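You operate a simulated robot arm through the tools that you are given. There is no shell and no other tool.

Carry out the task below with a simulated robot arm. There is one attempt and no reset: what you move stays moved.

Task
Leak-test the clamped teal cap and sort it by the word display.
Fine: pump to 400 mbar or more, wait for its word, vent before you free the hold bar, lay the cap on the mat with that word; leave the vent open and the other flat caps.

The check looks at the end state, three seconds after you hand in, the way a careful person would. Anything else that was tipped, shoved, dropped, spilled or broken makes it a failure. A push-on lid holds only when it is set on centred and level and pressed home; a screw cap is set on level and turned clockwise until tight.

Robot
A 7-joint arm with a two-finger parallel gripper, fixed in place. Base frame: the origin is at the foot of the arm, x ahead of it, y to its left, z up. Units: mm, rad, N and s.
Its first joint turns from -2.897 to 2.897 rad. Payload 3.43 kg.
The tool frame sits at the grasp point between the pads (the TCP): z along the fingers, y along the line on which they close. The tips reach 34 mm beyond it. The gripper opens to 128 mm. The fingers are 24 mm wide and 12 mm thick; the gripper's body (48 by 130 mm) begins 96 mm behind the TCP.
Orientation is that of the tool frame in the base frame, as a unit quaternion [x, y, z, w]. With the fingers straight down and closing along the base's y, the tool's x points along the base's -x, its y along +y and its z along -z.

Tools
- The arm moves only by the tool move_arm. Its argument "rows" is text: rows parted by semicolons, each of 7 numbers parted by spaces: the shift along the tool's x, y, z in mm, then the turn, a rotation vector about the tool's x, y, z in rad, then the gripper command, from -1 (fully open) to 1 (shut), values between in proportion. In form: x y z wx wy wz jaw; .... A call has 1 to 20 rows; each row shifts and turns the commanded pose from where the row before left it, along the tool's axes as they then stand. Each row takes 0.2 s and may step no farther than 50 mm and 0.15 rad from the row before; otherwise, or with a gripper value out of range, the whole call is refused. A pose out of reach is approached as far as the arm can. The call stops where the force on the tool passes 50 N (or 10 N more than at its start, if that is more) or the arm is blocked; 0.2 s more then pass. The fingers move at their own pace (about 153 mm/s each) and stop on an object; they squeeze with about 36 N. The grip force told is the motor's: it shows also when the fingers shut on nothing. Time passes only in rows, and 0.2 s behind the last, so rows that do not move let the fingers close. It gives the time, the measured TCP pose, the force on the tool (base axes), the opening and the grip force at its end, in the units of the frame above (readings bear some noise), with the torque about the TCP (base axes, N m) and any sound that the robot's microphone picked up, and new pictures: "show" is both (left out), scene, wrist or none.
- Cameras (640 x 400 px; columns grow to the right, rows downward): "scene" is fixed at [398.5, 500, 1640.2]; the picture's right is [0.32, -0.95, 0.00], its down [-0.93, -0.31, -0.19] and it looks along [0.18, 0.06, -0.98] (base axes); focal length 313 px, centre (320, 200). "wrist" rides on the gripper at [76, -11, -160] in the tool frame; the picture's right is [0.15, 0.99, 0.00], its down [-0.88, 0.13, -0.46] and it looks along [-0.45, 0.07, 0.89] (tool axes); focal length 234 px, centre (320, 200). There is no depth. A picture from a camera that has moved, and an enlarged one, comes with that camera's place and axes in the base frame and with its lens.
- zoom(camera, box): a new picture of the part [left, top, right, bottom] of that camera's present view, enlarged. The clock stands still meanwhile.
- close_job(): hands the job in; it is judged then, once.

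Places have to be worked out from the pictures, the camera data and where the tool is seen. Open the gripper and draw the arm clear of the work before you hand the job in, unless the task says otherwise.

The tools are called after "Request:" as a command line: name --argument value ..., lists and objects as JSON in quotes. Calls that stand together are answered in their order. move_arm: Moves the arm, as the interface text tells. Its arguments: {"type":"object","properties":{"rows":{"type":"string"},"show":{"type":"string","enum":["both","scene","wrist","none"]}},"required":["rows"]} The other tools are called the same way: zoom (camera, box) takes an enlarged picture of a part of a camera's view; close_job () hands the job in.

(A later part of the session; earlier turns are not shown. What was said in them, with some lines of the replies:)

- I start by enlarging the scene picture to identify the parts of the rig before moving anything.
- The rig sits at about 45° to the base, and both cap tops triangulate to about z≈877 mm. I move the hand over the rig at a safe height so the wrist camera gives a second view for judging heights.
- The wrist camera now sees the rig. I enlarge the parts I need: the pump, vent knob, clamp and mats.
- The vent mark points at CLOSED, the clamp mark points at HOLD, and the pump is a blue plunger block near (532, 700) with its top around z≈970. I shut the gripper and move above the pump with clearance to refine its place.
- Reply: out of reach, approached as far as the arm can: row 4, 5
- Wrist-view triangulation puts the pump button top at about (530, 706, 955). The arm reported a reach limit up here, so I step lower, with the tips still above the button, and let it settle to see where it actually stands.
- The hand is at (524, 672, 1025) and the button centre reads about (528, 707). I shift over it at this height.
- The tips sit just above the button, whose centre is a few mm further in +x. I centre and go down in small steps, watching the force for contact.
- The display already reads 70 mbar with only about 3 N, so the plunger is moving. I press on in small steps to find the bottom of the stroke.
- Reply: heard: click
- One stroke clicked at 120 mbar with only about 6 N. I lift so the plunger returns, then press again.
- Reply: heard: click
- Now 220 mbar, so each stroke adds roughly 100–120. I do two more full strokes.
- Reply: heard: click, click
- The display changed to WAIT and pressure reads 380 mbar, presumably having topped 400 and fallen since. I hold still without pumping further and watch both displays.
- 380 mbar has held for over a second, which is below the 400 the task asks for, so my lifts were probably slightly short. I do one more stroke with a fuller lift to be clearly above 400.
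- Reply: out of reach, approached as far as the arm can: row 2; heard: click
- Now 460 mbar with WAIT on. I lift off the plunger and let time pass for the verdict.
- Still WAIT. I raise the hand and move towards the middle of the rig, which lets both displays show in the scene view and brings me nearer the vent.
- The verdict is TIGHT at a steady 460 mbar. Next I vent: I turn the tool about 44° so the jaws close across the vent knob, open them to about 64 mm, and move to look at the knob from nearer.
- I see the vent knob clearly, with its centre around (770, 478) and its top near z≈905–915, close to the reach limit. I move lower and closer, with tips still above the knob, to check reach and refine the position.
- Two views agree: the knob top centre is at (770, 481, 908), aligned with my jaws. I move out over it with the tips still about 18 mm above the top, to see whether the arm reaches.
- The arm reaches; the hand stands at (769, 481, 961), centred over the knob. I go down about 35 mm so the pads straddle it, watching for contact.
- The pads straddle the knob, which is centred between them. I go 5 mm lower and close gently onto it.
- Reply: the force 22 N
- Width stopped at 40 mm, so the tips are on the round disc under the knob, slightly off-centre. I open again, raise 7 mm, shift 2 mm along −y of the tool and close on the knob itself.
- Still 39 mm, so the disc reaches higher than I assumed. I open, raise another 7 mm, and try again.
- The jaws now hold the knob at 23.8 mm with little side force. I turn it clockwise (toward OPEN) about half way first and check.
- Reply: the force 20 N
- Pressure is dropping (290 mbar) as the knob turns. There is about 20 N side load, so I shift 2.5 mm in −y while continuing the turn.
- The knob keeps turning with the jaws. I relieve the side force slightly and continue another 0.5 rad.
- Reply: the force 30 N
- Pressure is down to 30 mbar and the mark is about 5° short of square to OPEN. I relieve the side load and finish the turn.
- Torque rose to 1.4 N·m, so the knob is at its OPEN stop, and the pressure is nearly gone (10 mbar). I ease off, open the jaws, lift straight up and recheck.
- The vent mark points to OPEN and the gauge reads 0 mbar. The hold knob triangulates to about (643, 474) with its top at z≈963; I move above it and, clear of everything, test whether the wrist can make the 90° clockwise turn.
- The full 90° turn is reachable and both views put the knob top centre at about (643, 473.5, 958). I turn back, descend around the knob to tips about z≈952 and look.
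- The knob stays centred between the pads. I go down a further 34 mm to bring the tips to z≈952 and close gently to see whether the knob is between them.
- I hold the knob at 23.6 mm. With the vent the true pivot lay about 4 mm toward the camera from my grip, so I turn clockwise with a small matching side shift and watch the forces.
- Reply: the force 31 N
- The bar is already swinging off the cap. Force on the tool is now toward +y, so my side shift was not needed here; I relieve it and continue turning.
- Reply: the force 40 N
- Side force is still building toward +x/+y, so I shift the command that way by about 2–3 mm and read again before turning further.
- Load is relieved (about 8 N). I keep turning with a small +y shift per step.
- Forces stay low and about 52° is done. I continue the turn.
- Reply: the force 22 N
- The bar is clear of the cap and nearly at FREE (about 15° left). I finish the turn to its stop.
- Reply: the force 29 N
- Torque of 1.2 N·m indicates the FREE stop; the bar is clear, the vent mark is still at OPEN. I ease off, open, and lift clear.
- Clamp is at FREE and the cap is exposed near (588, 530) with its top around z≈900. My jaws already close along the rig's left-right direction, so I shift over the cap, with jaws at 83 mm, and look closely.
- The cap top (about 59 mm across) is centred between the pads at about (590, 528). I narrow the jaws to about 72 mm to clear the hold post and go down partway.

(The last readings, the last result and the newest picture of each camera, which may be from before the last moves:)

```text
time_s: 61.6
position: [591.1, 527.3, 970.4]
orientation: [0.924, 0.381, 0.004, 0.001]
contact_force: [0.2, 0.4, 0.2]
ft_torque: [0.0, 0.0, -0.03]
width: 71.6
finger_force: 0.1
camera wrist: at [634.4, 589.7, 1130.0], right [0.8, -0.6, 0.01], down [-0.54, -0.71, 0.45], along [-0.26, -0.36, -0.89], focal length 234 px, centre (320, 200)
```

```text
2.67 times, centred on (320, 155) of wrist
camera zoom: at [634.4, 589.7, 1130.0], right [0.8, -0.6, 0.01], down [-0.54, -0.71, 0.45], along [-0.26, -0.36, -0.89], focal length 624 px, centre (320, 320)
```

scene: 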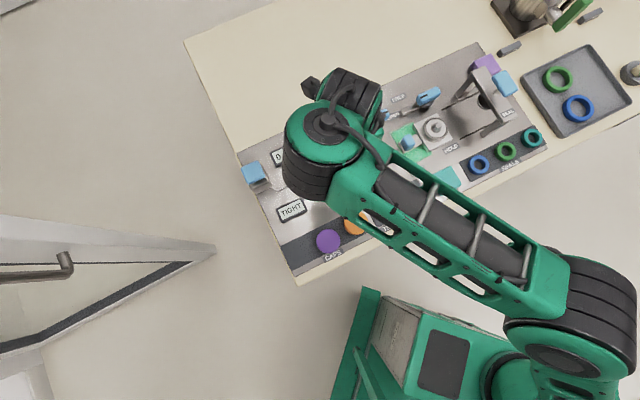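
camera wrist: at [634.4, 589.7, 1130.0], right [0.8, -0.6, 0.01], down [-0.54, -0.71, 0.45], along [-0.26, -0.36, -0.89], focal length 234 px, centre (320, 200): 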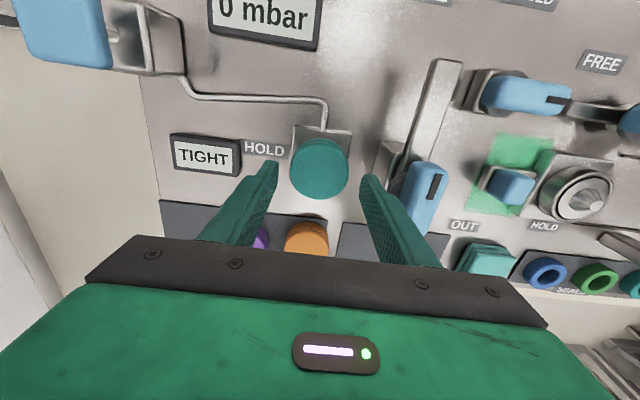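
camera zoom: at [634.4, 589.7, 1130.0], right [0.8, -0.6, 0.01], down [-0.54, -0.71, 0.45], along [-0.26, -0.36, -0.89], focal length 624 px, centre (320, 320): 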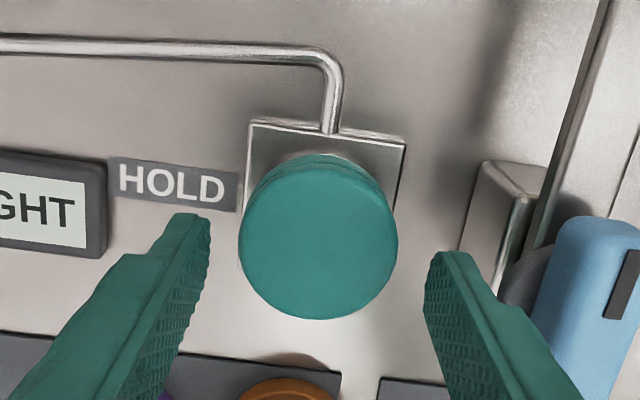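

The cap is centred, top at about z≈910. I descend 40 mm more with the tips passing on either side and check.

Request:
move_arm --rows "0 0 10 0 0 0 -0.12; 0 0 10 0 0 0 -0.12; 0 0 10 0 0 0 -0.12; 0 0 10 0 0 0 -0.12; 0 0 0 0 0 0 -0.12" --show "wrist"

Request:
zoom --camera "wrist" --box '[200, 80, 440, 230]'

```text
time_s: 62.8
position: [591.6, 527.9, 931.9]
orientation: [0.925, 0.381, 0.004, 0.001]
contact_force: [0.3, 0.2, 0.7]
ft_torque: [0.0, 0.0, 0.0]
width: 71.3
finger_force: 0.0
camera wrist: at [634.3, 590.1, 1090.9], right [0.8, -0.6, 0.01], down [-0.54, -0.71, 0.45], along [-0.26, -0.36, -0.89], focal length 234 px, centre (320, 200)
```

wrist: 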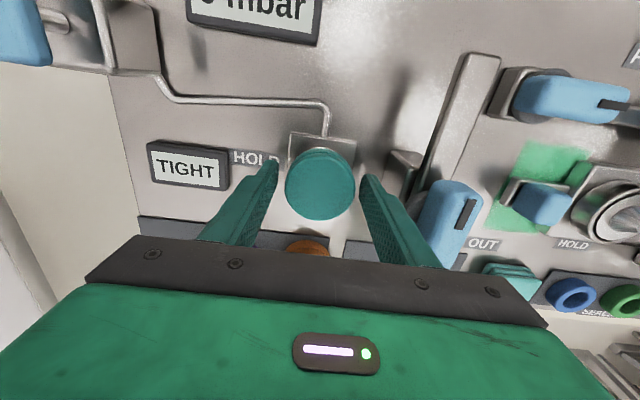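

```text
2.67 times, centred on (320, 155) of wrist
camera zoom: at [634.3, 590.1, 1090.9], right [0.8, -0.6, 0.01], down [-0.54, -0.71, 0.45], along [-0.26, -0.36, -0.89], focal length 624 px, centre (320, 320)
```

zoom: 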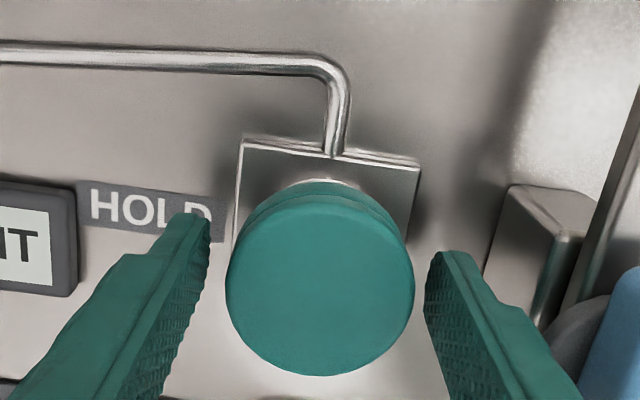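

The tips are about level with the cap's upper rim and the cap sits about 3 mm further in −x of the tool. I shift 3 mm, lower 10 mm more, then close on it.

Request:
move_arm --rows "-3 0 5 0 0 0 -0.12; 0 0 5 0 0 0 -0.12; 0 0 0 0 0 0 -0.12; 0 0 0 0 0 0 0; 0 0 0 0 0 0 0.1; 0 0 0 0 0 0 0.2; 0 0 0 0 0 0 0.2" --show "wrist"

Request:
zoom --camera "wrist" --box '[200, 80, 440, 230]'

```text
time_s: 64.4
position: [590.3, 525.7, 921.8]
orientation: [0.925, 0.381, 0.004, 0.001]
contact_force: [-0.1, 0.6, -0.3]
ft_torque: [0.02, 0.0, 0.0]
width: 55.6
finger_force: 36.1
camera wrist: at [632.5, 587.4, 1081.0], right [0.8, -0.6, 0.01], down [-0.54, -0.71, 0.45], along [-0.26, -0.36, -0.89], focal length 234 px, centre (320, 200)
```

wrist: 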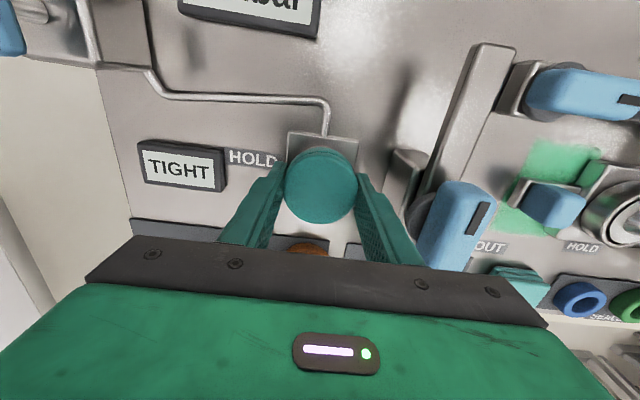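

```text
2.67 times, centred on (320, 155) of wrist
camera zoom: at [632.5, 587.4, 1081.0], right [0.8, -0.6, 0.01], down [-0.54, -0.71, 0.45], along [-0.26, -0.36, -0.89], focal length 624 px, centre (320, 320)
```

zoom: 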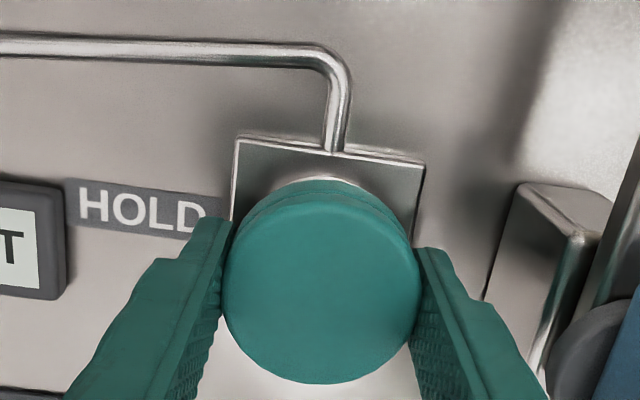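

Width stopped at 55.6 mm with 36 N: the cap is held. I lift slowly and watch for resistance.

Request:
move_arm --rows "0 0 0 0 0 0 0.4; 0 0 -3 0 0 0 0.4; 0 0 -5 0 0 0 0.4; 0 0 -8 0 0 0 0.4; 0 0 0 0 0 0 0.4" --show "wrist"

Request:
zoom --camera "wrist" --box '[200, 80, 440, 230]'

```text
time_s: 65.6
position: [588.6, 524.4, 936.6]
orientation: [0.925, 0.38, 0.005, 0.001]
contact_force: [0.4, 0.8, -1.0]
ft_torque: [0.02, 0.02, -0.04]
width: 55.8
finger_force: 36.0
camera wrist: at [632.0, 587.8, 1096.6], right [0.8, -0.6, 0.01], down [-0.54, -0.71, 0.45], along [-0.26, -0.36, -0.89], focal length 234 px, centre (320, 200)
```

wrist: 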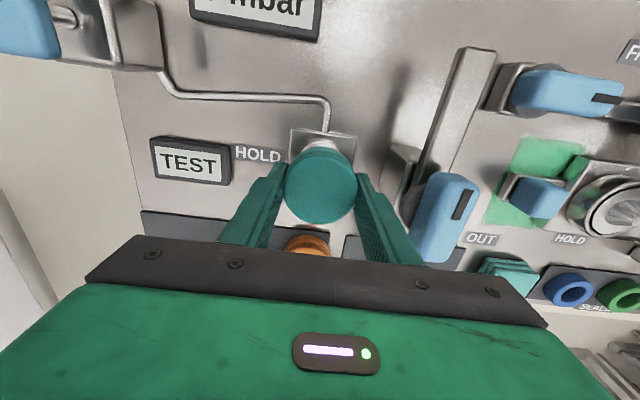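

```text
2.67 times, centred on (320, 155) of wrist
camera zoom: at [632.0, 587.8, 1096.6], right [0.8, -0.6, 0.01], down [-0.54, -0.71, 0.45], along [-0.26, -0.36, -0.89], focal length 624 px, centre (320, 320)
```

zoom: 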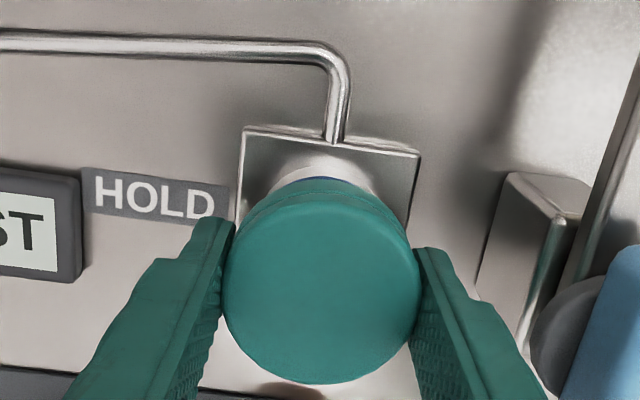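

The cap is free of the seat (display reset to TEST; its verdict was TIGHT). I lift it well clear and turn the tool back 90°, so the jaws will open along the mat's front-back direction, away from the orange cap.

Request:
move_arm --rows "0 0 -20 0 0 0 0.4; 0 0 -20 0 0 0 0.4; 0 0 -20 0 0 0 0.4; 0 0 -20 0 0 0 0.4; 0 0 0 0 0 -0.14 0.4; 0 0 0 0 0 -0.14 0.4; 0 0 0 0 0 -0.14 0.4; 0 0 0 0 0 -0.14 0.4; 0 0 0 0 0 -0.14 0.4; 0 0 0 0 0 -0.14 0.4; 0 0 0 0 0 -0.14 0.4; 0 0 0 0 0 -0.14 0.4; 0 0 0 0 0 -0.14 0.4; 0 0 0 0 0 -0.14 0.4; 0 0 0 0 0 -0.14 0.4; 0 0 0 0 0 -0.03 0.4; 0 0 0 0 0 0 0.4; 0 0 0 0 0 0 0.4" --show "both"

Request:
zoom --camera "scene" --box '[280, 110, 480, 235]'

```text
time_s: 69.4
position: [587.8, 525.2, 1017.5]
orientation: [0.386, 0.923, 0.002, 0.004]
contact_force: [-0.6, 0.8, -0.4]
ft_torque: [0.01, 0.03, -0.01]
width: 55.6
finger_force: 35.7
camera wrist: at [523.8, 571.7, 1175.6], right [0.6, 0.8, 0.01], down [0.71, -0.53, 0.46], along [0.37, -0.27, -0.89], focal length 234 px, centre (320, 200)
```

scene: 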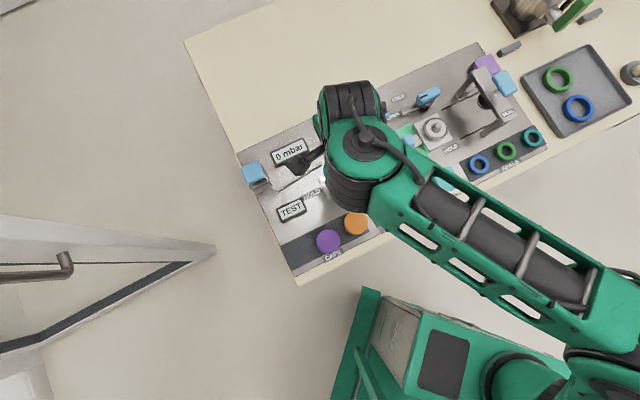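
wrist: 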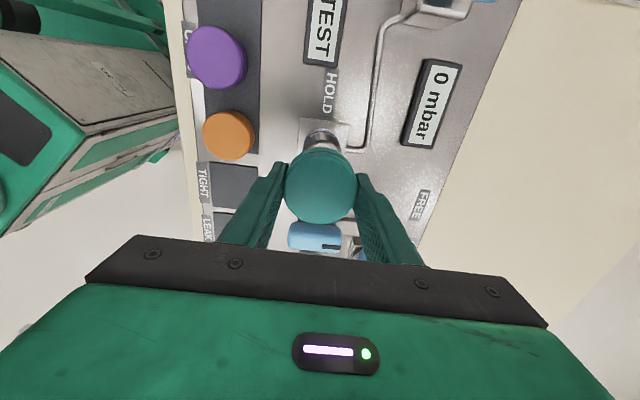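

```text
3.20 times, centred on (380, 172) of scene
camera zoom: at [398.5, 500.0, 1640.2], right [0.32, -0.95, 0.0], down [-0.93, -0.31, -0.19], along [0.18, 0.06, -0.98], focal length 1003 px, centre (128, 288)
```

zoom: 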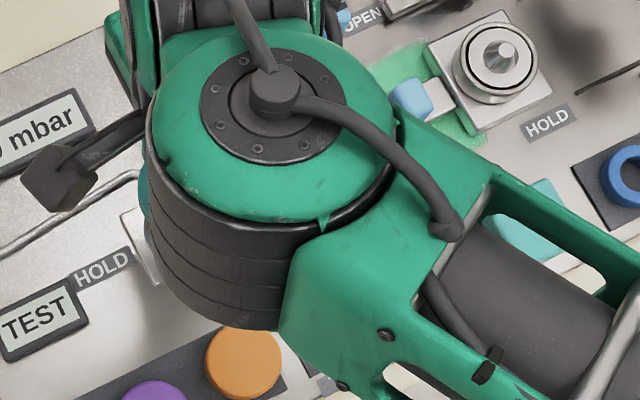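

The cap is held level and centred. I carry it at this height toward the TIGHT mat, stopping short so I can see the mat uncovered and fix its place.

Request:
move_arm --rows "-4 -28 0 0 0 0 0.4; -5 -28 0 0 0 0 0.4; -5 -28 0 0 0 0 0.4; 0 0 0 0 0 0 0.4; 0 0 0 0 0 0 0.4" --show "both"

Request:
zoom --camera "wrist" --box '[180, 40, 460, 240]'

```text
time_s: 70.6
position: [537.2, 454.2, 1016.6]
orientation: [0.385, 0.923, 0.002, 0.003]
contact_force: [-0.2, -0.2, -0.3]
ft_torque: [0.0, 0.0, 0.02]
width: 55.4
finger_force: 35.9
camera wrist: at [472.9, 501.7, 1175.1], right [0.6, 0.8, 0.01], down [0.71, -0.53, 0.46], along [0.37, -0.27, -0.89], focal length 234 px, centre (320, 200)
```

scene: 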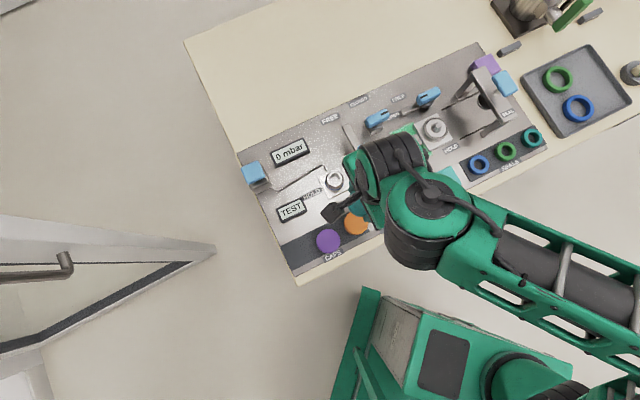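
wrist: 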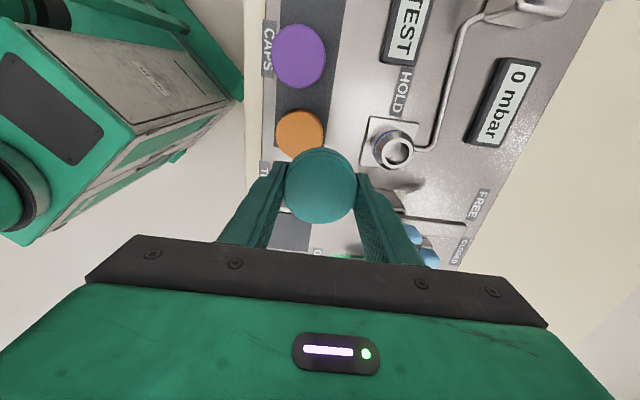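

```text
2.00 times, centred on (320, 140) of wrist
camera zoom: at [472.9, 501.7, 1175.1], right [0.6, 0.8, 0.01], down [0.71, -0.53, 0.46], along [0.37, -0.27, -0.89], focal length 468 px, centre (320, 320)
```

zoom: 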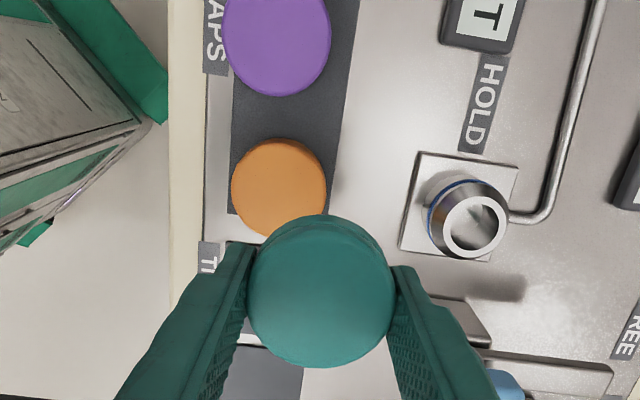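

The hand hides the mat from here, so I carry on past it toward the rig's right at the same height, to view the mat from the other side uncovered.

Request:
move_arm --rows "-37 -6 0 0 0 0 0.4; -37 -6 0 0 0 0 0.4; -37 -6 0 0 0 0 0.4; -37 -6 0 0 0 0 0.4; 0 0 0 0 0 0 0.4; 0 0 0 0 0 0 0.4" --show "both"

Request:
zoom --camera "wrist" --box '[180, 40, 460, 240]'

Request:
zoom --camera "scene" --box '[300, 140, 460, 240]'

```text
time_s: 72.0
position: [626.0, 332.3, 1016.7]
orientation: [0.386, 0.923, 0.002, 0.003]
contact_force: [-0.7, -0.8, -0.5]
ft_torque: [-0.01, -0.01, -0.01]
width: 55.7
finger_force: 36.2
camera wrist: at [562.2, 379.4, 1175.7], right [0.6, 0.8, 0.01], down [0.71, -0.53, 0.46], along [0.37, -0.27, -0.89], focal length 234 px, centre (320, 200)
```

scene: 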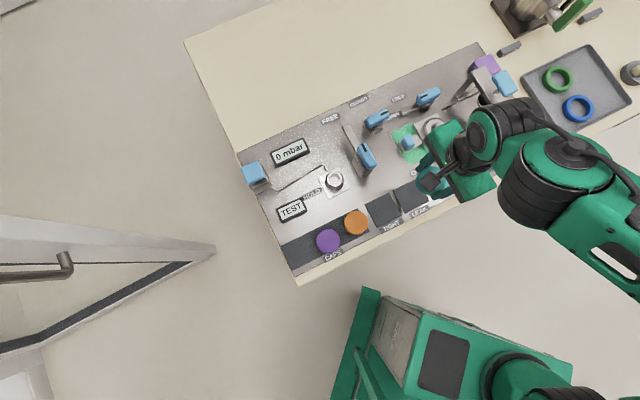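
wrist: 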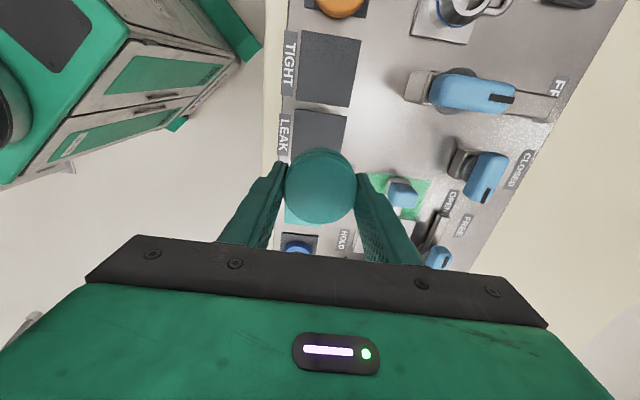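

```text
2.00 times, centred on (320, 140) of wrist
camera zoom: at [562.2, 379.4, 1175.7], right [0.6, 0.8, 0.01], down [0.71, -0.53, 0.46], along [0.37, -0.27, -0.89], focal length 468 px, centre (320, 320)
```

zoom: 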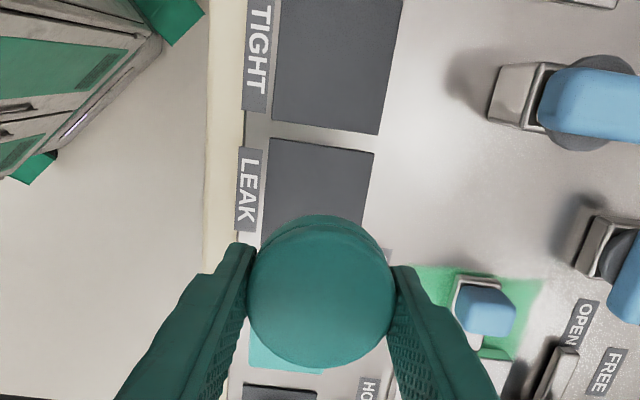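

```text
4.00 times, centred on (380, 190) of scene
camera zoom: at [398.5, 500.0, 1640.2], right [0.32, -0.95, 0.0], down [-0.93, -0.31, -0.19], along [0.18, 0.06, -0.98], focal length 1254 px, centre (80, 240)
```

zoom: 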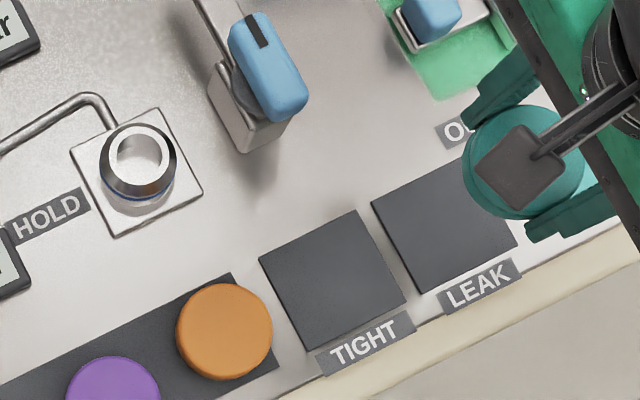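

The TIGHT mat is now uncovered; combining this view with earlier ones and the scene puts its centre at about (561.5, 390.5). I move the cap over it and lower partway to check alignment.

Request:
move_arm --rows "29 -1.7 0 0 0 0 0.4; 29 -1.7 0 0 0 0 0.4; 29 -1.7 0 0 0 0 0.4; 0 0 0 0 0 0 0.4; 0 0 20 0 0 0 0.4; 0 0 20 0 0 0 0.4; 0 0 20 0 0 0 0.4; 0 0 10 0 0 0 0.4; 0 0 0 0 0 0 0.4" --show "both"

Request:
zoom --camera "wrist" --box '[200, 80, 440, 230]'

Request:
zoom --camera "scene" --box '[300, 140, 460, 240]'

```text
time_s: 74.0
position: [561.8, 391.2, 947.5]
orientation: [0.386, 0.923, 0.002, 0.004]
contact_force: [-0.3, -0.7, -0.8]
ft_torque: [0.02, 0.01, 0.0]
width: 55.8
finger_force: 35.7
camera wrist: at [496.6, 438.6, 1105.1], right [0.6, 0.8, 0.01], down [0.71, -0.53, 0.46], along [0.37, -0.27, -0.89], focal length 234 px, centre (320, 200)
```

scene: 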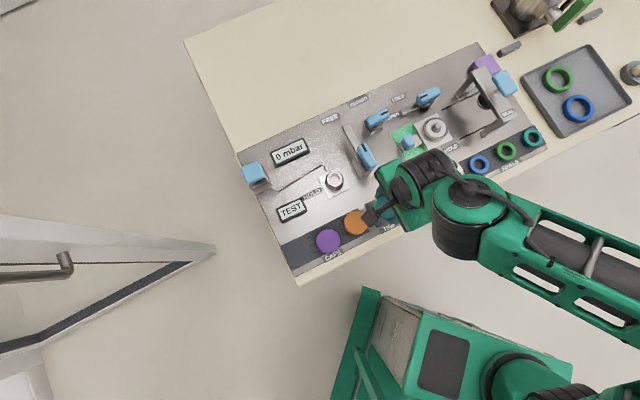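
wrist: 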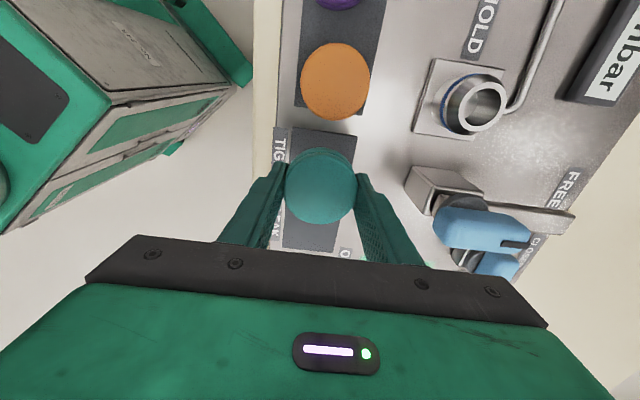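

```text
2.67 times, centred on (320, 155) of wrist
camera zoom: at [496.6, 438.6, 1105.1], right [0.6, 0.8, 0.01], down [0.71, -0.53, 0.46], along [0.37, -0.27, -0.89], focal length 624 px, centre (320, 320)
```

zoom: 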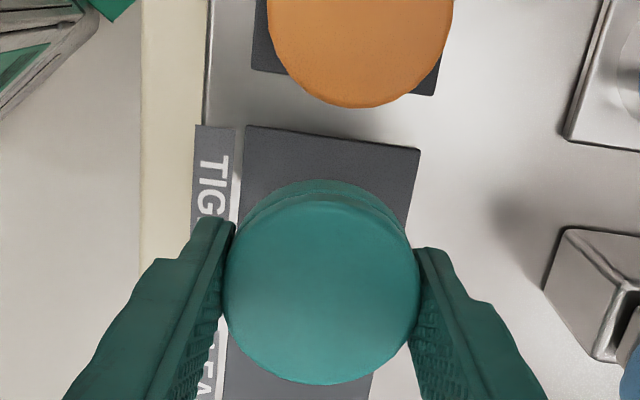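

```text
4.00 times, centred on (380, 190) of scene
camera zoom: at [398.5, 500.0, 1640.2], right [0.32, -0.95, 0.0], down [-0.93, -0.31, -0.19], along [0.18, 0.06, -0.98], focal length 1254 px, centre (80, 240)
```

zoom: 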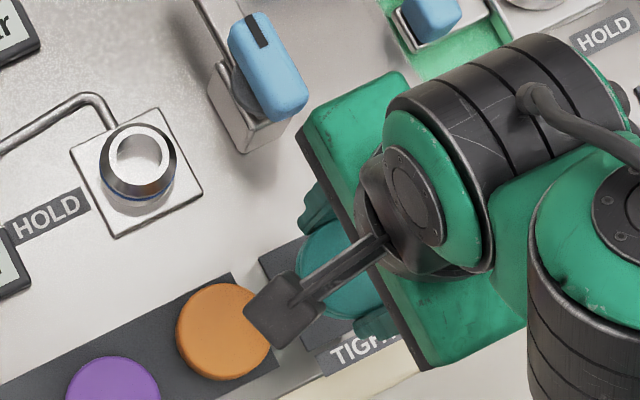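

Cap and mat look aligned (mat centre about (562, 392)). Before lowering I need to know how far the tips reach below the cap's underside, so I enlarge the held cap.

Request:
zoom --camera "wrist" --box '[270, 140, 370, 230]'

Request:
zoom --camera "scene" --box '[365, 185, 425, 230]'

```text
4.44 times, centred on (320, 185) of wrist
camera zoom: at [496.6, 438.6, 1105.1], right [0.6, 0.8, 0.01], down [0.71, -0.53, 0.46], along [0.37, -0.27, -0.89], focal length 1041 px, centre (320, 267)
```

zoom: 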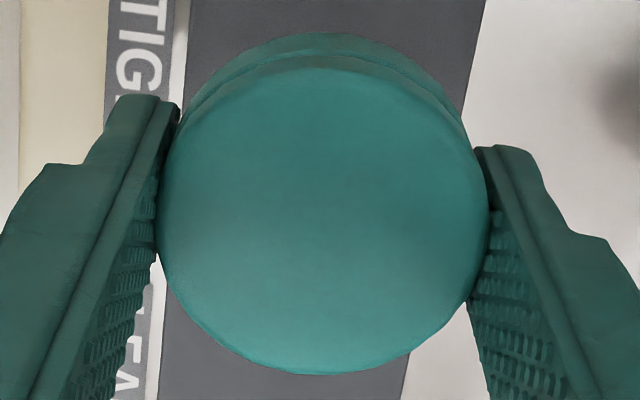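

```text
8.89 times, centred on (395, 208) of scene
camera zoom: at [398.5, 500.0, 1640.2], right [0.32, -0.95, 0.0], down [-0.93, -0.31, -0.19], along [0.18, 0.06, -0.98], focal length 2786 px, centre (-347, 133)
```

zoom: 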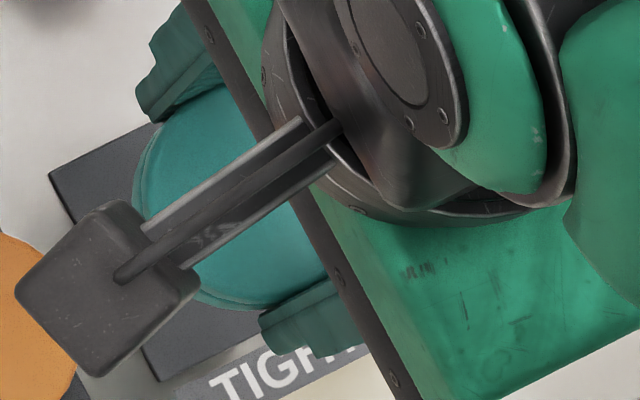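

The tips appear to reach roughly 10 mm below the cap's underside. I lower carefully and find the first contact height to measure that before deciding how to release.

Request:
move_arm --rows "0 0 10 0 0 0 0.4; 0 0 10 0 0 0 0.4; 0 0 8 0 0 0 0.4; 0 0 4 0 0 0 0.4; 0 0 0 0 0 0 0.4" --show "wrist"

Request:
zoom --camera "wrist" --box '[220, 90, 420, 240]'

```text
time_s: 75.2
position: [560.4, 390.4, 915.2]
orientation: [0.386, 0.923, 0.002, 0.003]
contact_force: [0.5, 0.1, 0.2]
ft_torque: [0.02, -0.01, 0.02]
width: 55.7
finger_force: 35.8
camera wrist: at [497.1, 438.1, 1072.7], right [0.6, 0.8, 0.01], down [0.71, -0.53, 0.46], along [0.37, -0.27, -0.89], focal length 234 px, centre (320, 200)
```

wrist: 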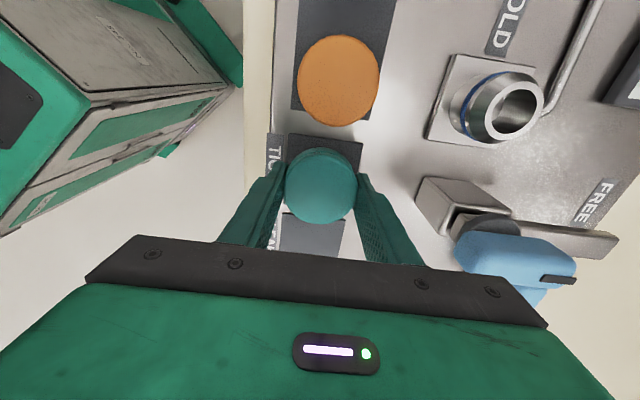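

```text
2.67 times, centred on (320, 165) of wrist
camera zoom: at [497.1, 438.1, 1072.7], right [0.6, 0.8, 0.01], down [0.71, -0.53, 0.46], along [0.37, -0.27, -0.89], focal length 624 px, centre (320, 293)
```

zoom: 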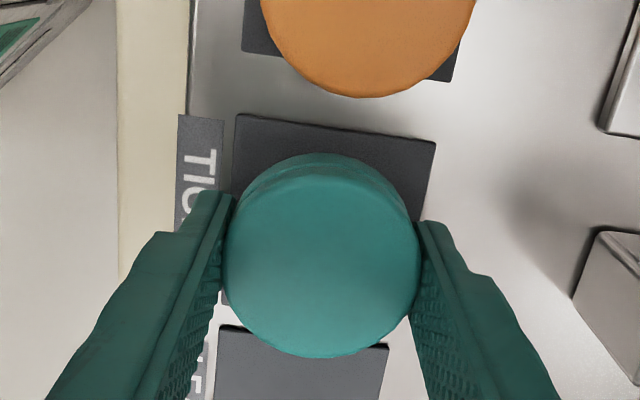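

Measurements agree on the mat at z≈866 and the tips about 8 mm below the cap's underside. I lower toward the mat in small steps, watching for touch, so the remaining gap is as small as possible.

Request:
move_arm --rows "-1 1 5 0 0 0 0.4; 0 0 4 0 0 0 0.4; 0 0 0 0 0 0 0.4" --show "none"

Request:
move_arm --rows "0 0 2 0 0 0 0.4; 0 0 0 0 0 0 0.4" --show "none"

Request:
move_arm --rows "0 0 1.5 0 0 0 0.4; 0 0 0 0 0 0 0.4" --show "wrist"

```text
time_s: 76.0
position: [562.6, 391.1, 904.7]
orientation: [0.386, 0.923, 0.002, 0.003]
contact_force: [0.3, -3.1, 4.2]
ft_torque: [-0.11, 0.16, 0.09]
width: 55.4
finger_force: 35.7
```

```text
time_s: 76.6
position: [562.3, 390.7, 906.1]
orientation: [0.385, 0.923, 0.003, 0.005]
contact_force: [-4.6, -12.2, 40.9]
ft_torque: [-0.9, 1.39, 0.28]
width: 55.7
finger_force: 36.0
```

```text
time_s: 77.0
position: [552.7, 390.9, 911.2]
orientation: [0.385, 0.923, 0.005, 0.01]
contact_force: [1.1, -0.6, -0.8]
ft_torque: [0.0, 0.15, 0.03]
width: 55.5
finger_force: 36.1
stopped in row 1: the force on the tool passed its limit at 57 N (the readings are from after the stop); the commanded pose is now the measured one
camera wrist: at [485.7, 438.6, 1068.6], right [0.6, 0.8, 0.02], down [0.7, -0.54, 0.47], along [0.39, -0.27, -0.88], focal length 234 px, centre (320, 200)
```

wrist: 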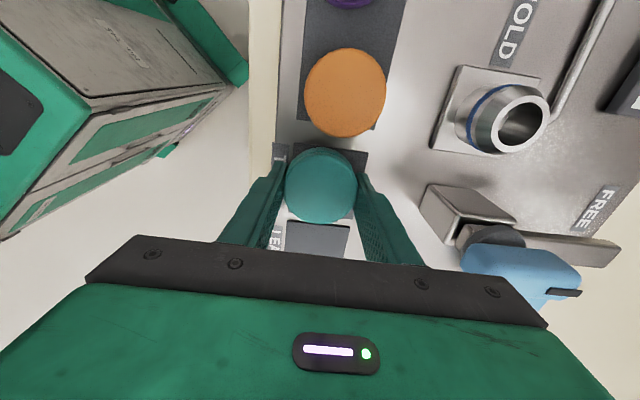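

Contact came at TCP z≈905, and the follow-on step pushed past the limit, so the arm backed off to (552.7, 391, 911) with a slight tilt. From now on I make one small move per call; I re-level, re-centre over the mat a few mm higher, and look.

Request:
move_arm --rows "0 0 -4 0 0 0 0.4; -3 3.5 0 0.0113 0.0113 0 0.4; -3 3.5 0 0 0 0 0.4; 0 0 0 0 0 0 0.4; 0 0 0 0 0 0 0.4" --show "both"

Request:
zoom --camera "wrist" --box '[220, 90, 420, 240]'

Request:
zoom --camera "scene" --box '[300, 140, 460, 240]'

```text
time_s: 78.2
position: [560.9, 392.2, 914.9]
orientation: [0.385, 0.923, 0.002, 0.004]
contact_force: [0.1, -0.2, -0.3]
ft_torque: [0.04, -0.03, -0.01]
width: 55.7
finger_force: 35.7
camera wrist: at [497.3, 439.5, 1073.3], right [0.6, 0.8, 0.01], down [0.71, -0.54, 0.46], along [0.37, -0.27, -0.89], focal length 234 px, centre (320, 200)
```

scene: 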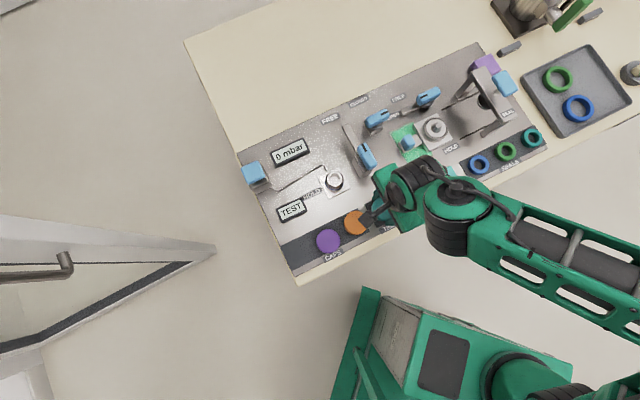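
wrist: 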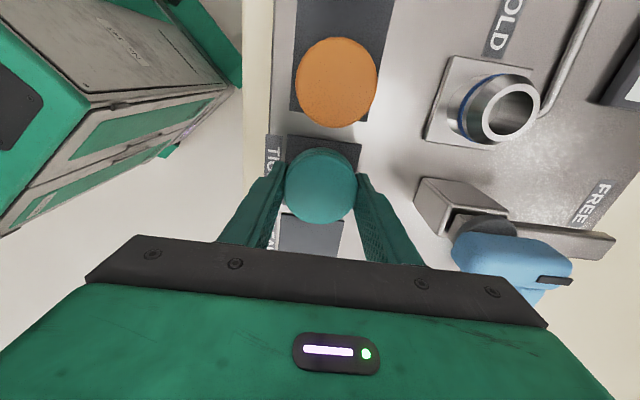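

```text
2.67 times, centred on (320, 165) of wrist
camera zoom: at [497.3, 439.5, 1073.3], right [0.6, 0.8, 0.01], down [0.71, -0.54, 0.46], along [0.37, -0.27, -0.89], focal length 624 px, centre (320, 293)
```

zoom: 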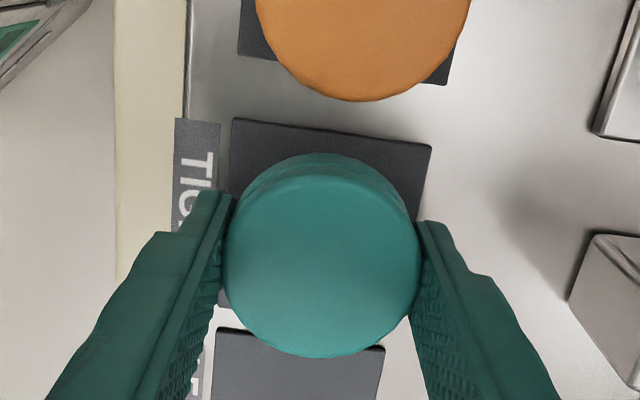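

```text
4.00 times, centred on (380, 190) of scene
camera zoom: at [398.5, 500.0, 1640.2], right [0.32, -0.95, 0.0], down [-0.93, -0.31, -0.19], along [0.18, 0.06, -0.98], focal length 1254 px, centre (80, 240)
```

zoom: 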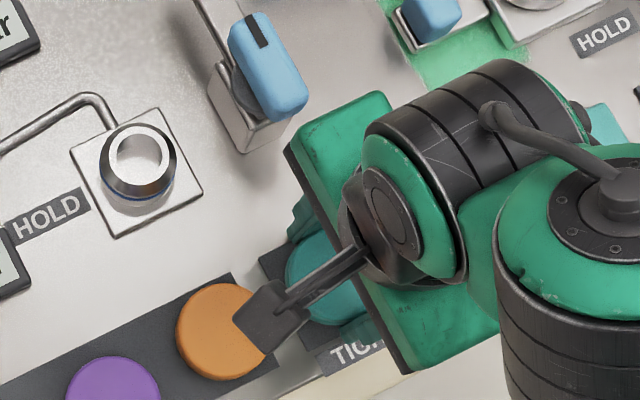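

Everything else is undisturbed. The cap sits about 3.5 mm toward the orange cap relative to the mat centre, so I shift that much and lower to just above the earlier touch height (905).

Request:
move_arm --rows "-3.5 0 0 0 0 0 0.4; 0 0 4 0 0 0 0.4; 0 0 3.5 0 0 0 0.4; 0 0 0 0 0 0 0.4; 0 0 0 0 0 0 0.4" --show "wrist"

Request:
zoom --camera "wrist" --box '[220, 90, 420, 240]'

```text
time_s: 79.3
position: [564.5, 390.8, 907.3]
orientation: [0.385, 0.923, 0.002, 0.003]
contact_force: [-0.4, 0.1, -0.6]
ft_torque: [0.0, -0.01, -0.01]
width: 55.8
finger_force: 36.2
camera wrist: at [500.0, 436.9, 1066.4], right [0.6, 0.8, 0.01], down [0.71, -0.54, 0.46], along [0.37, -0.27, -0.89], focal length 234 px, centre (320, 200)
```

wrist: 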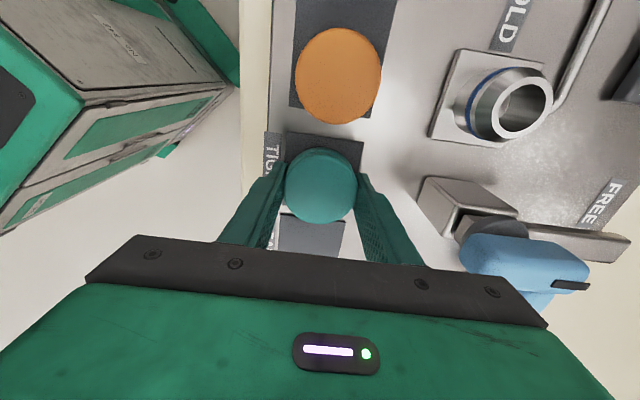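

```text
2.67 times, centred on (320, 165) of wrist
camera zoom: at [500.0, 436.9, 1066.4], right [0.6, 0.8, 0.01], down [0.71, -0.54, 0.46], along [0.37, -0.27, -0.89], focal length 624 px, centre (320, 293)
```

zoom: 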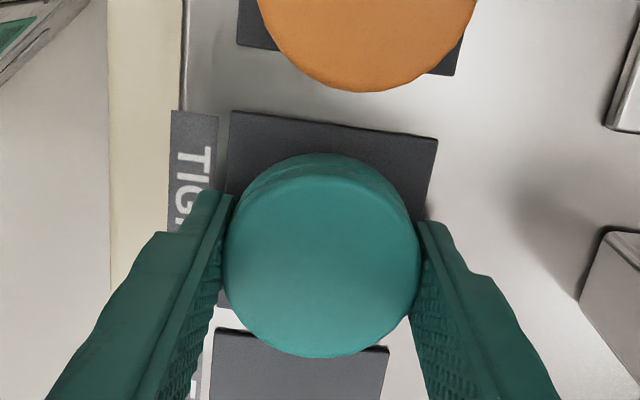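

The cap axis now falls on the mat centre within about a millimetre. I go 1.5 mm lower and open the jaws very gradually so the cap settles rather than drops.

Request:
move_arm --rows "0 0 1.5 0 0 0 0.4; 0 0 0 0 0 0 0.17; 0 0 0 0 0 0 0.15; 0 0 0 0 0 0 0.142; 0 0 0 0 0 0 0.138; 0 0 0 0 0 0 0.134; 0 0 0 0 0 0 0.131; 0 0 0 0 0 0 0.128; 0 0 0 0 0 0 0.125; 0 0 0 0 0 0 0.12; 0 0 0 0 0 0 0.11; 0 0 0 0 0 0 0.1" --show "wrist"

Request:
zoom --camera "wrist" --box '[220, 90, 420, 240]'

```text
time_s: 82.0
position: [562.3, 389.4, 905.9]
orientation: [0.386, 0.923, 0.002, 0.003]
contact_force: [-0.6, 0.4, 1.1]
ft_torque: [0.01, 0.02, -0.03]
width: 57.5
finger_force: 0.0
camera wrist: at [499.9, 436.6, 1064.4], right [0.6, 0.8, 0.01], down [0.71, -0.54, 0.46], along [0.37, -0.27, -0.89], focal length 234 px, centre (320, 200)
```

wrist: 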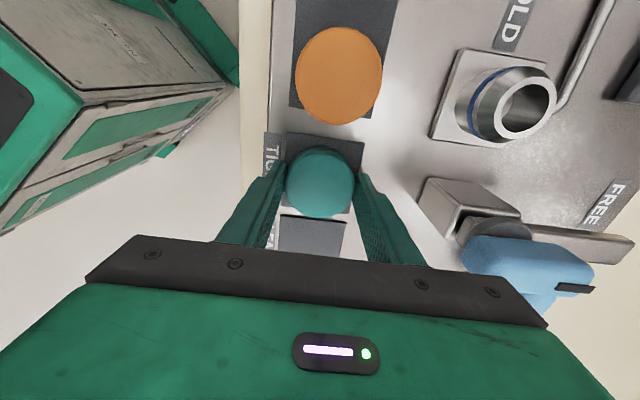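

```text
2.67 times, centred on (320, 165) of wrist
camera zoom: at [499.9, 436.6, 1064.4], right [0.6, 0.8, 0.01], down [0.71, -0.54, 0.46], along [0.37, -0.27, -0.89], focal length 624 px, centre (320, 293)
```

zoom: 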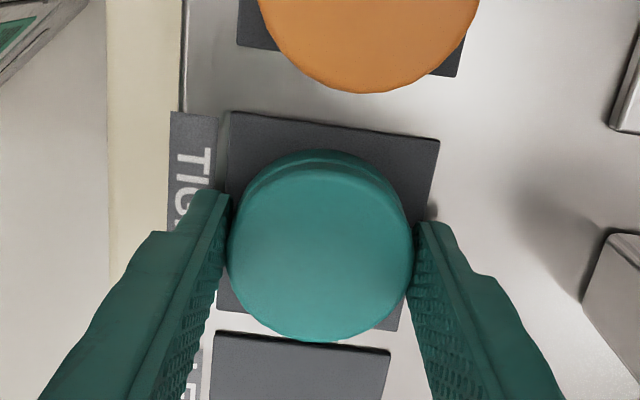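

The cap has settled on the mat and looks well centred. I open the jaws a bit more and rise straight up.

Request:
move_arm --rows "0 0 0 0 0 0 0.05; 0 0 0 0 0 0 0; 0 0 0 0 0 0 -0.1; 0 0 0 0 0 0 -0.15; 0 0 -8 0 0 0 -0.15; 0 0 -15 0 0 0 -0.15; 0 0 -20 0 0 0 -0.15; 0 0 -25 0 0 0 -0.15; 0 0 -25 0 0 0 -0.15; 0 0 0 0 0 0 -0.15" --show "wrist"

Request:
zoom --camera "wrist" --box '[220, 70, 420, 220]'

```text
time_s: 84.2
position: [562.8, 388.6, 1000.2]
orientation: [0.385, 0.923, 0.003, 0.003]
contact_force: [-1.0, 0.3, -0.3]
ft_torque: [0.0, 0.02, 0.02]
width: 73.7
finger_force: 0.1
camera wrist: at [499.7, 435.5, 1158.1], right [0.6, 0.8, 0.01], down [0.71, -0.54, 0.46], along [0.37, -0.27, -0.89], focal length 234 px, centre (320, 200)
```

wrist: 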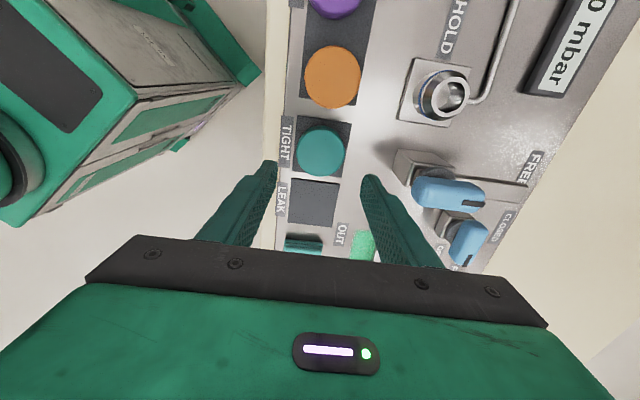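

```text
2.67 times, centred on (320, 145) of wrist
camera zoom: at [499.7, 435.5, 1158.1], right [0.6, 0.8, 0.01], down [0.71, -0.54, 0.46], along [0.37, -0.27, -0.89], focal length 624 px, centre (320, 347)
```

zoom: 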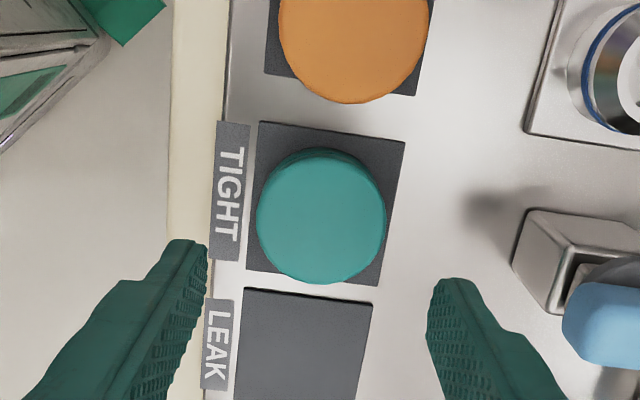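

The teal cap lies flat and centred on the TIGHT mat. I raise the hand, draw it back toward the base and open the gripper, then verify the whole rig from the scene camera.

Request:
move_arm --rows "0 0 -40 0 0 0 -0.3; 0 0 -40 0 0 0 -0.5; 0 0 -40 0 0 0 -0.8; 0 0 -40 0 0 0 -1; 29 -24 0 0 0 0 -1; 29 -24 0 0 0 0 -1; 29 -24 0 0 0 0 -1; 0 0 0 0 0 0 -1; 0 0 0 0 0 0 -1" --show "both"

Request:
zoom --camera "scene" --box '[230, 80, 430, 280]'

Request:
zoom --camera "scene" --box '[340, 40, 580, 190]'

```text
time_s: 86.2
position: [449.5, 397.6, 1158.9]
orientation: [0.385, 0.923, 0.003, 0.002]
contact_force: [0.9, 1.2, -0.4]
ft_torque: [-0.01, 0.0, -0.01]
width: 127.9
finger_force: 0.0
camera wrist: at [387.0, 445.3, 1317.5], right [0.6, 0.8, 0.01], down [0.71, -0.54, 0.46], along [0.37, -0.27, -0.89], focal length 234 px, centre (320, 200)
```

scene: 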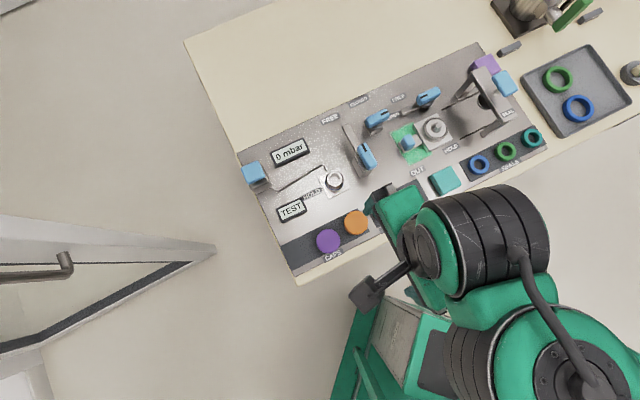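
wrist: 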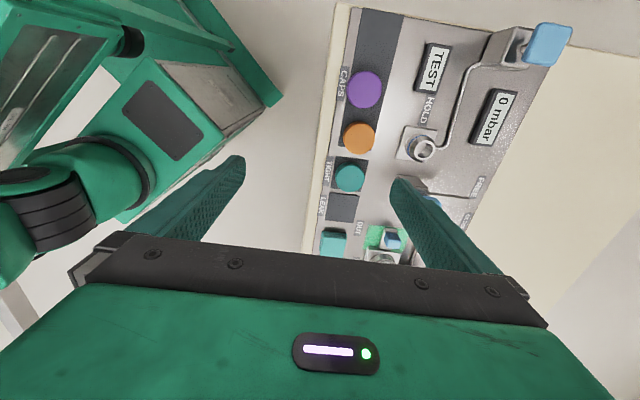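

```text
2.00 times, centred on (330, 180) of scene
camera zoom: at [398.5, 500.0, 1640.2], right [0.32, -0.95, 0.0], down [-0.93, -0.31, -0.19], along [0.18, 0.06, -0.98], focal length 627 px, centre (300, 240)
```

zoom: 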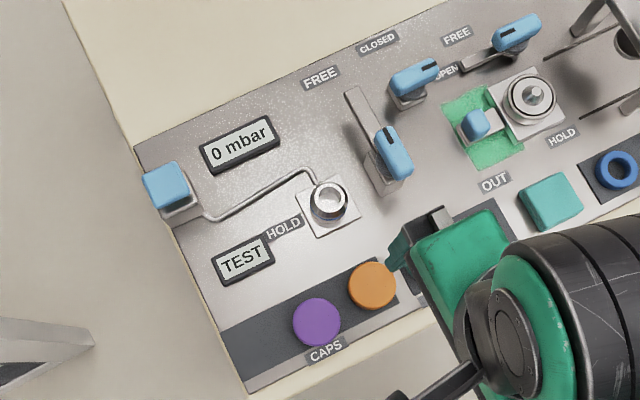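

```text
2.67 times, centred on (460, 115) of scene
camera zoom: at [398.5, 500.0, 1640.2], right [0.32, -0.95, 0.0], down [-0.93, -0.31, -0.19], along [0.18, 0.06, -0.98], focal length 836 px, centre (-53, 427)
```

zoom: 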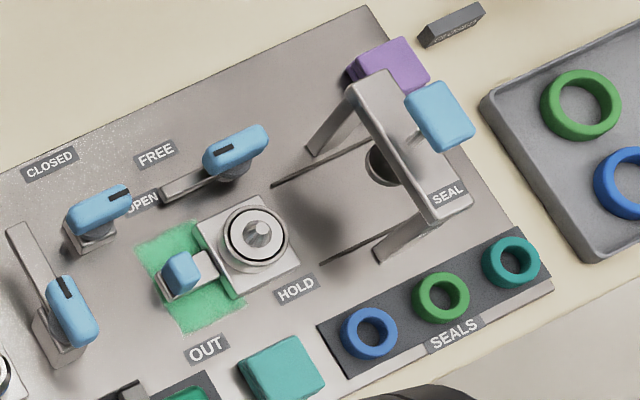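

Vent at OPEN, bar at FREE, other parts unmoved. The hand still hides the mat in the scene view, so I draw it back further to where it began.

Request:
move_arm --rows "38 -18 -20 0 0 0 -1; 38 -18 -20 0 0 0 -1; 38 -18 -20 0 0 0 -1; 0 0 0 0 0 0 -1; 0 0 0 0 0 0 -1" --show "scene"

Request:
zoom --camera "scene" --box '[290, 110, 450, 260]'

```text
time_s: 87.3
position: [329.2, 444.8, 1215.5]
orientation: [0.385, 0.923, 0.002, 0.002]
contact_force: [-0.3, -1.0, -0.2]
ft_torque: [-0.02, 0.01, -0.02]
width: 128.0
finger_force: 0.1
```

scene: 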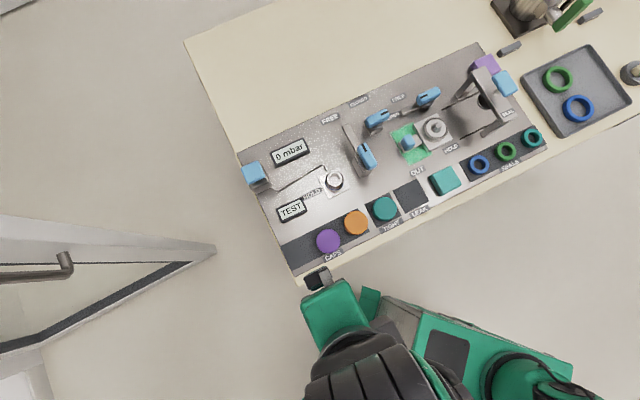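

```text
2.67 times, centred on (370, 185) of scene
camera zoom: at [398.5, 500.0, 1640.2], right [0.32, -0.95, 0.0], down [-0.93, -0.31, -0.19], along [0.18, 0.06, -0.98], focal length 836 px, centre (187, 240)
```

zoom: 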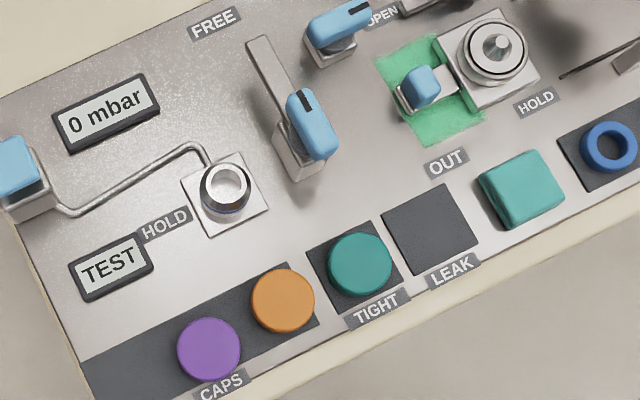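

The end state looks right. The teal cap lies flat and centred on the TIGHT mat, the vent is open, the gauge reads 0 mbar, the bar is at FREE, the other caps have not moved, and the arm is clear with the gripper open. I hand the job in.

Request:
close_job

```text
The job is handed in.
```

The teal cap passed the leak test and is on the TIGHT mat. I handed the job in, but the tool returned no verdict.

- **Test:** I pumped to 460 mbar. The display went from WAIT to TIGHT, and the pressure held at 460.
- **Pumping:** WAIT first showed when the gauge read 380 mbar. I added one more stroke to get clearly above 400.
- **Vent and clamp:** I turned the vent to OPEN first, and the gauge was at 0 mbar before I swung the hold bar to FREE. The vent is still open.
- **Placing the cap:** While I was lowering the cap, the fingertips hit the mat. The force passed the 50 N limit (57 N) and the arm backed off. I re-centred and opened the jaws slowly, so the cap dropped the last few millimetres. It lies flat and centred.
- **Everything else:** The orange and purple caps and the other parts look unmoved in the final picture. The arm is clear and the gripper is open.
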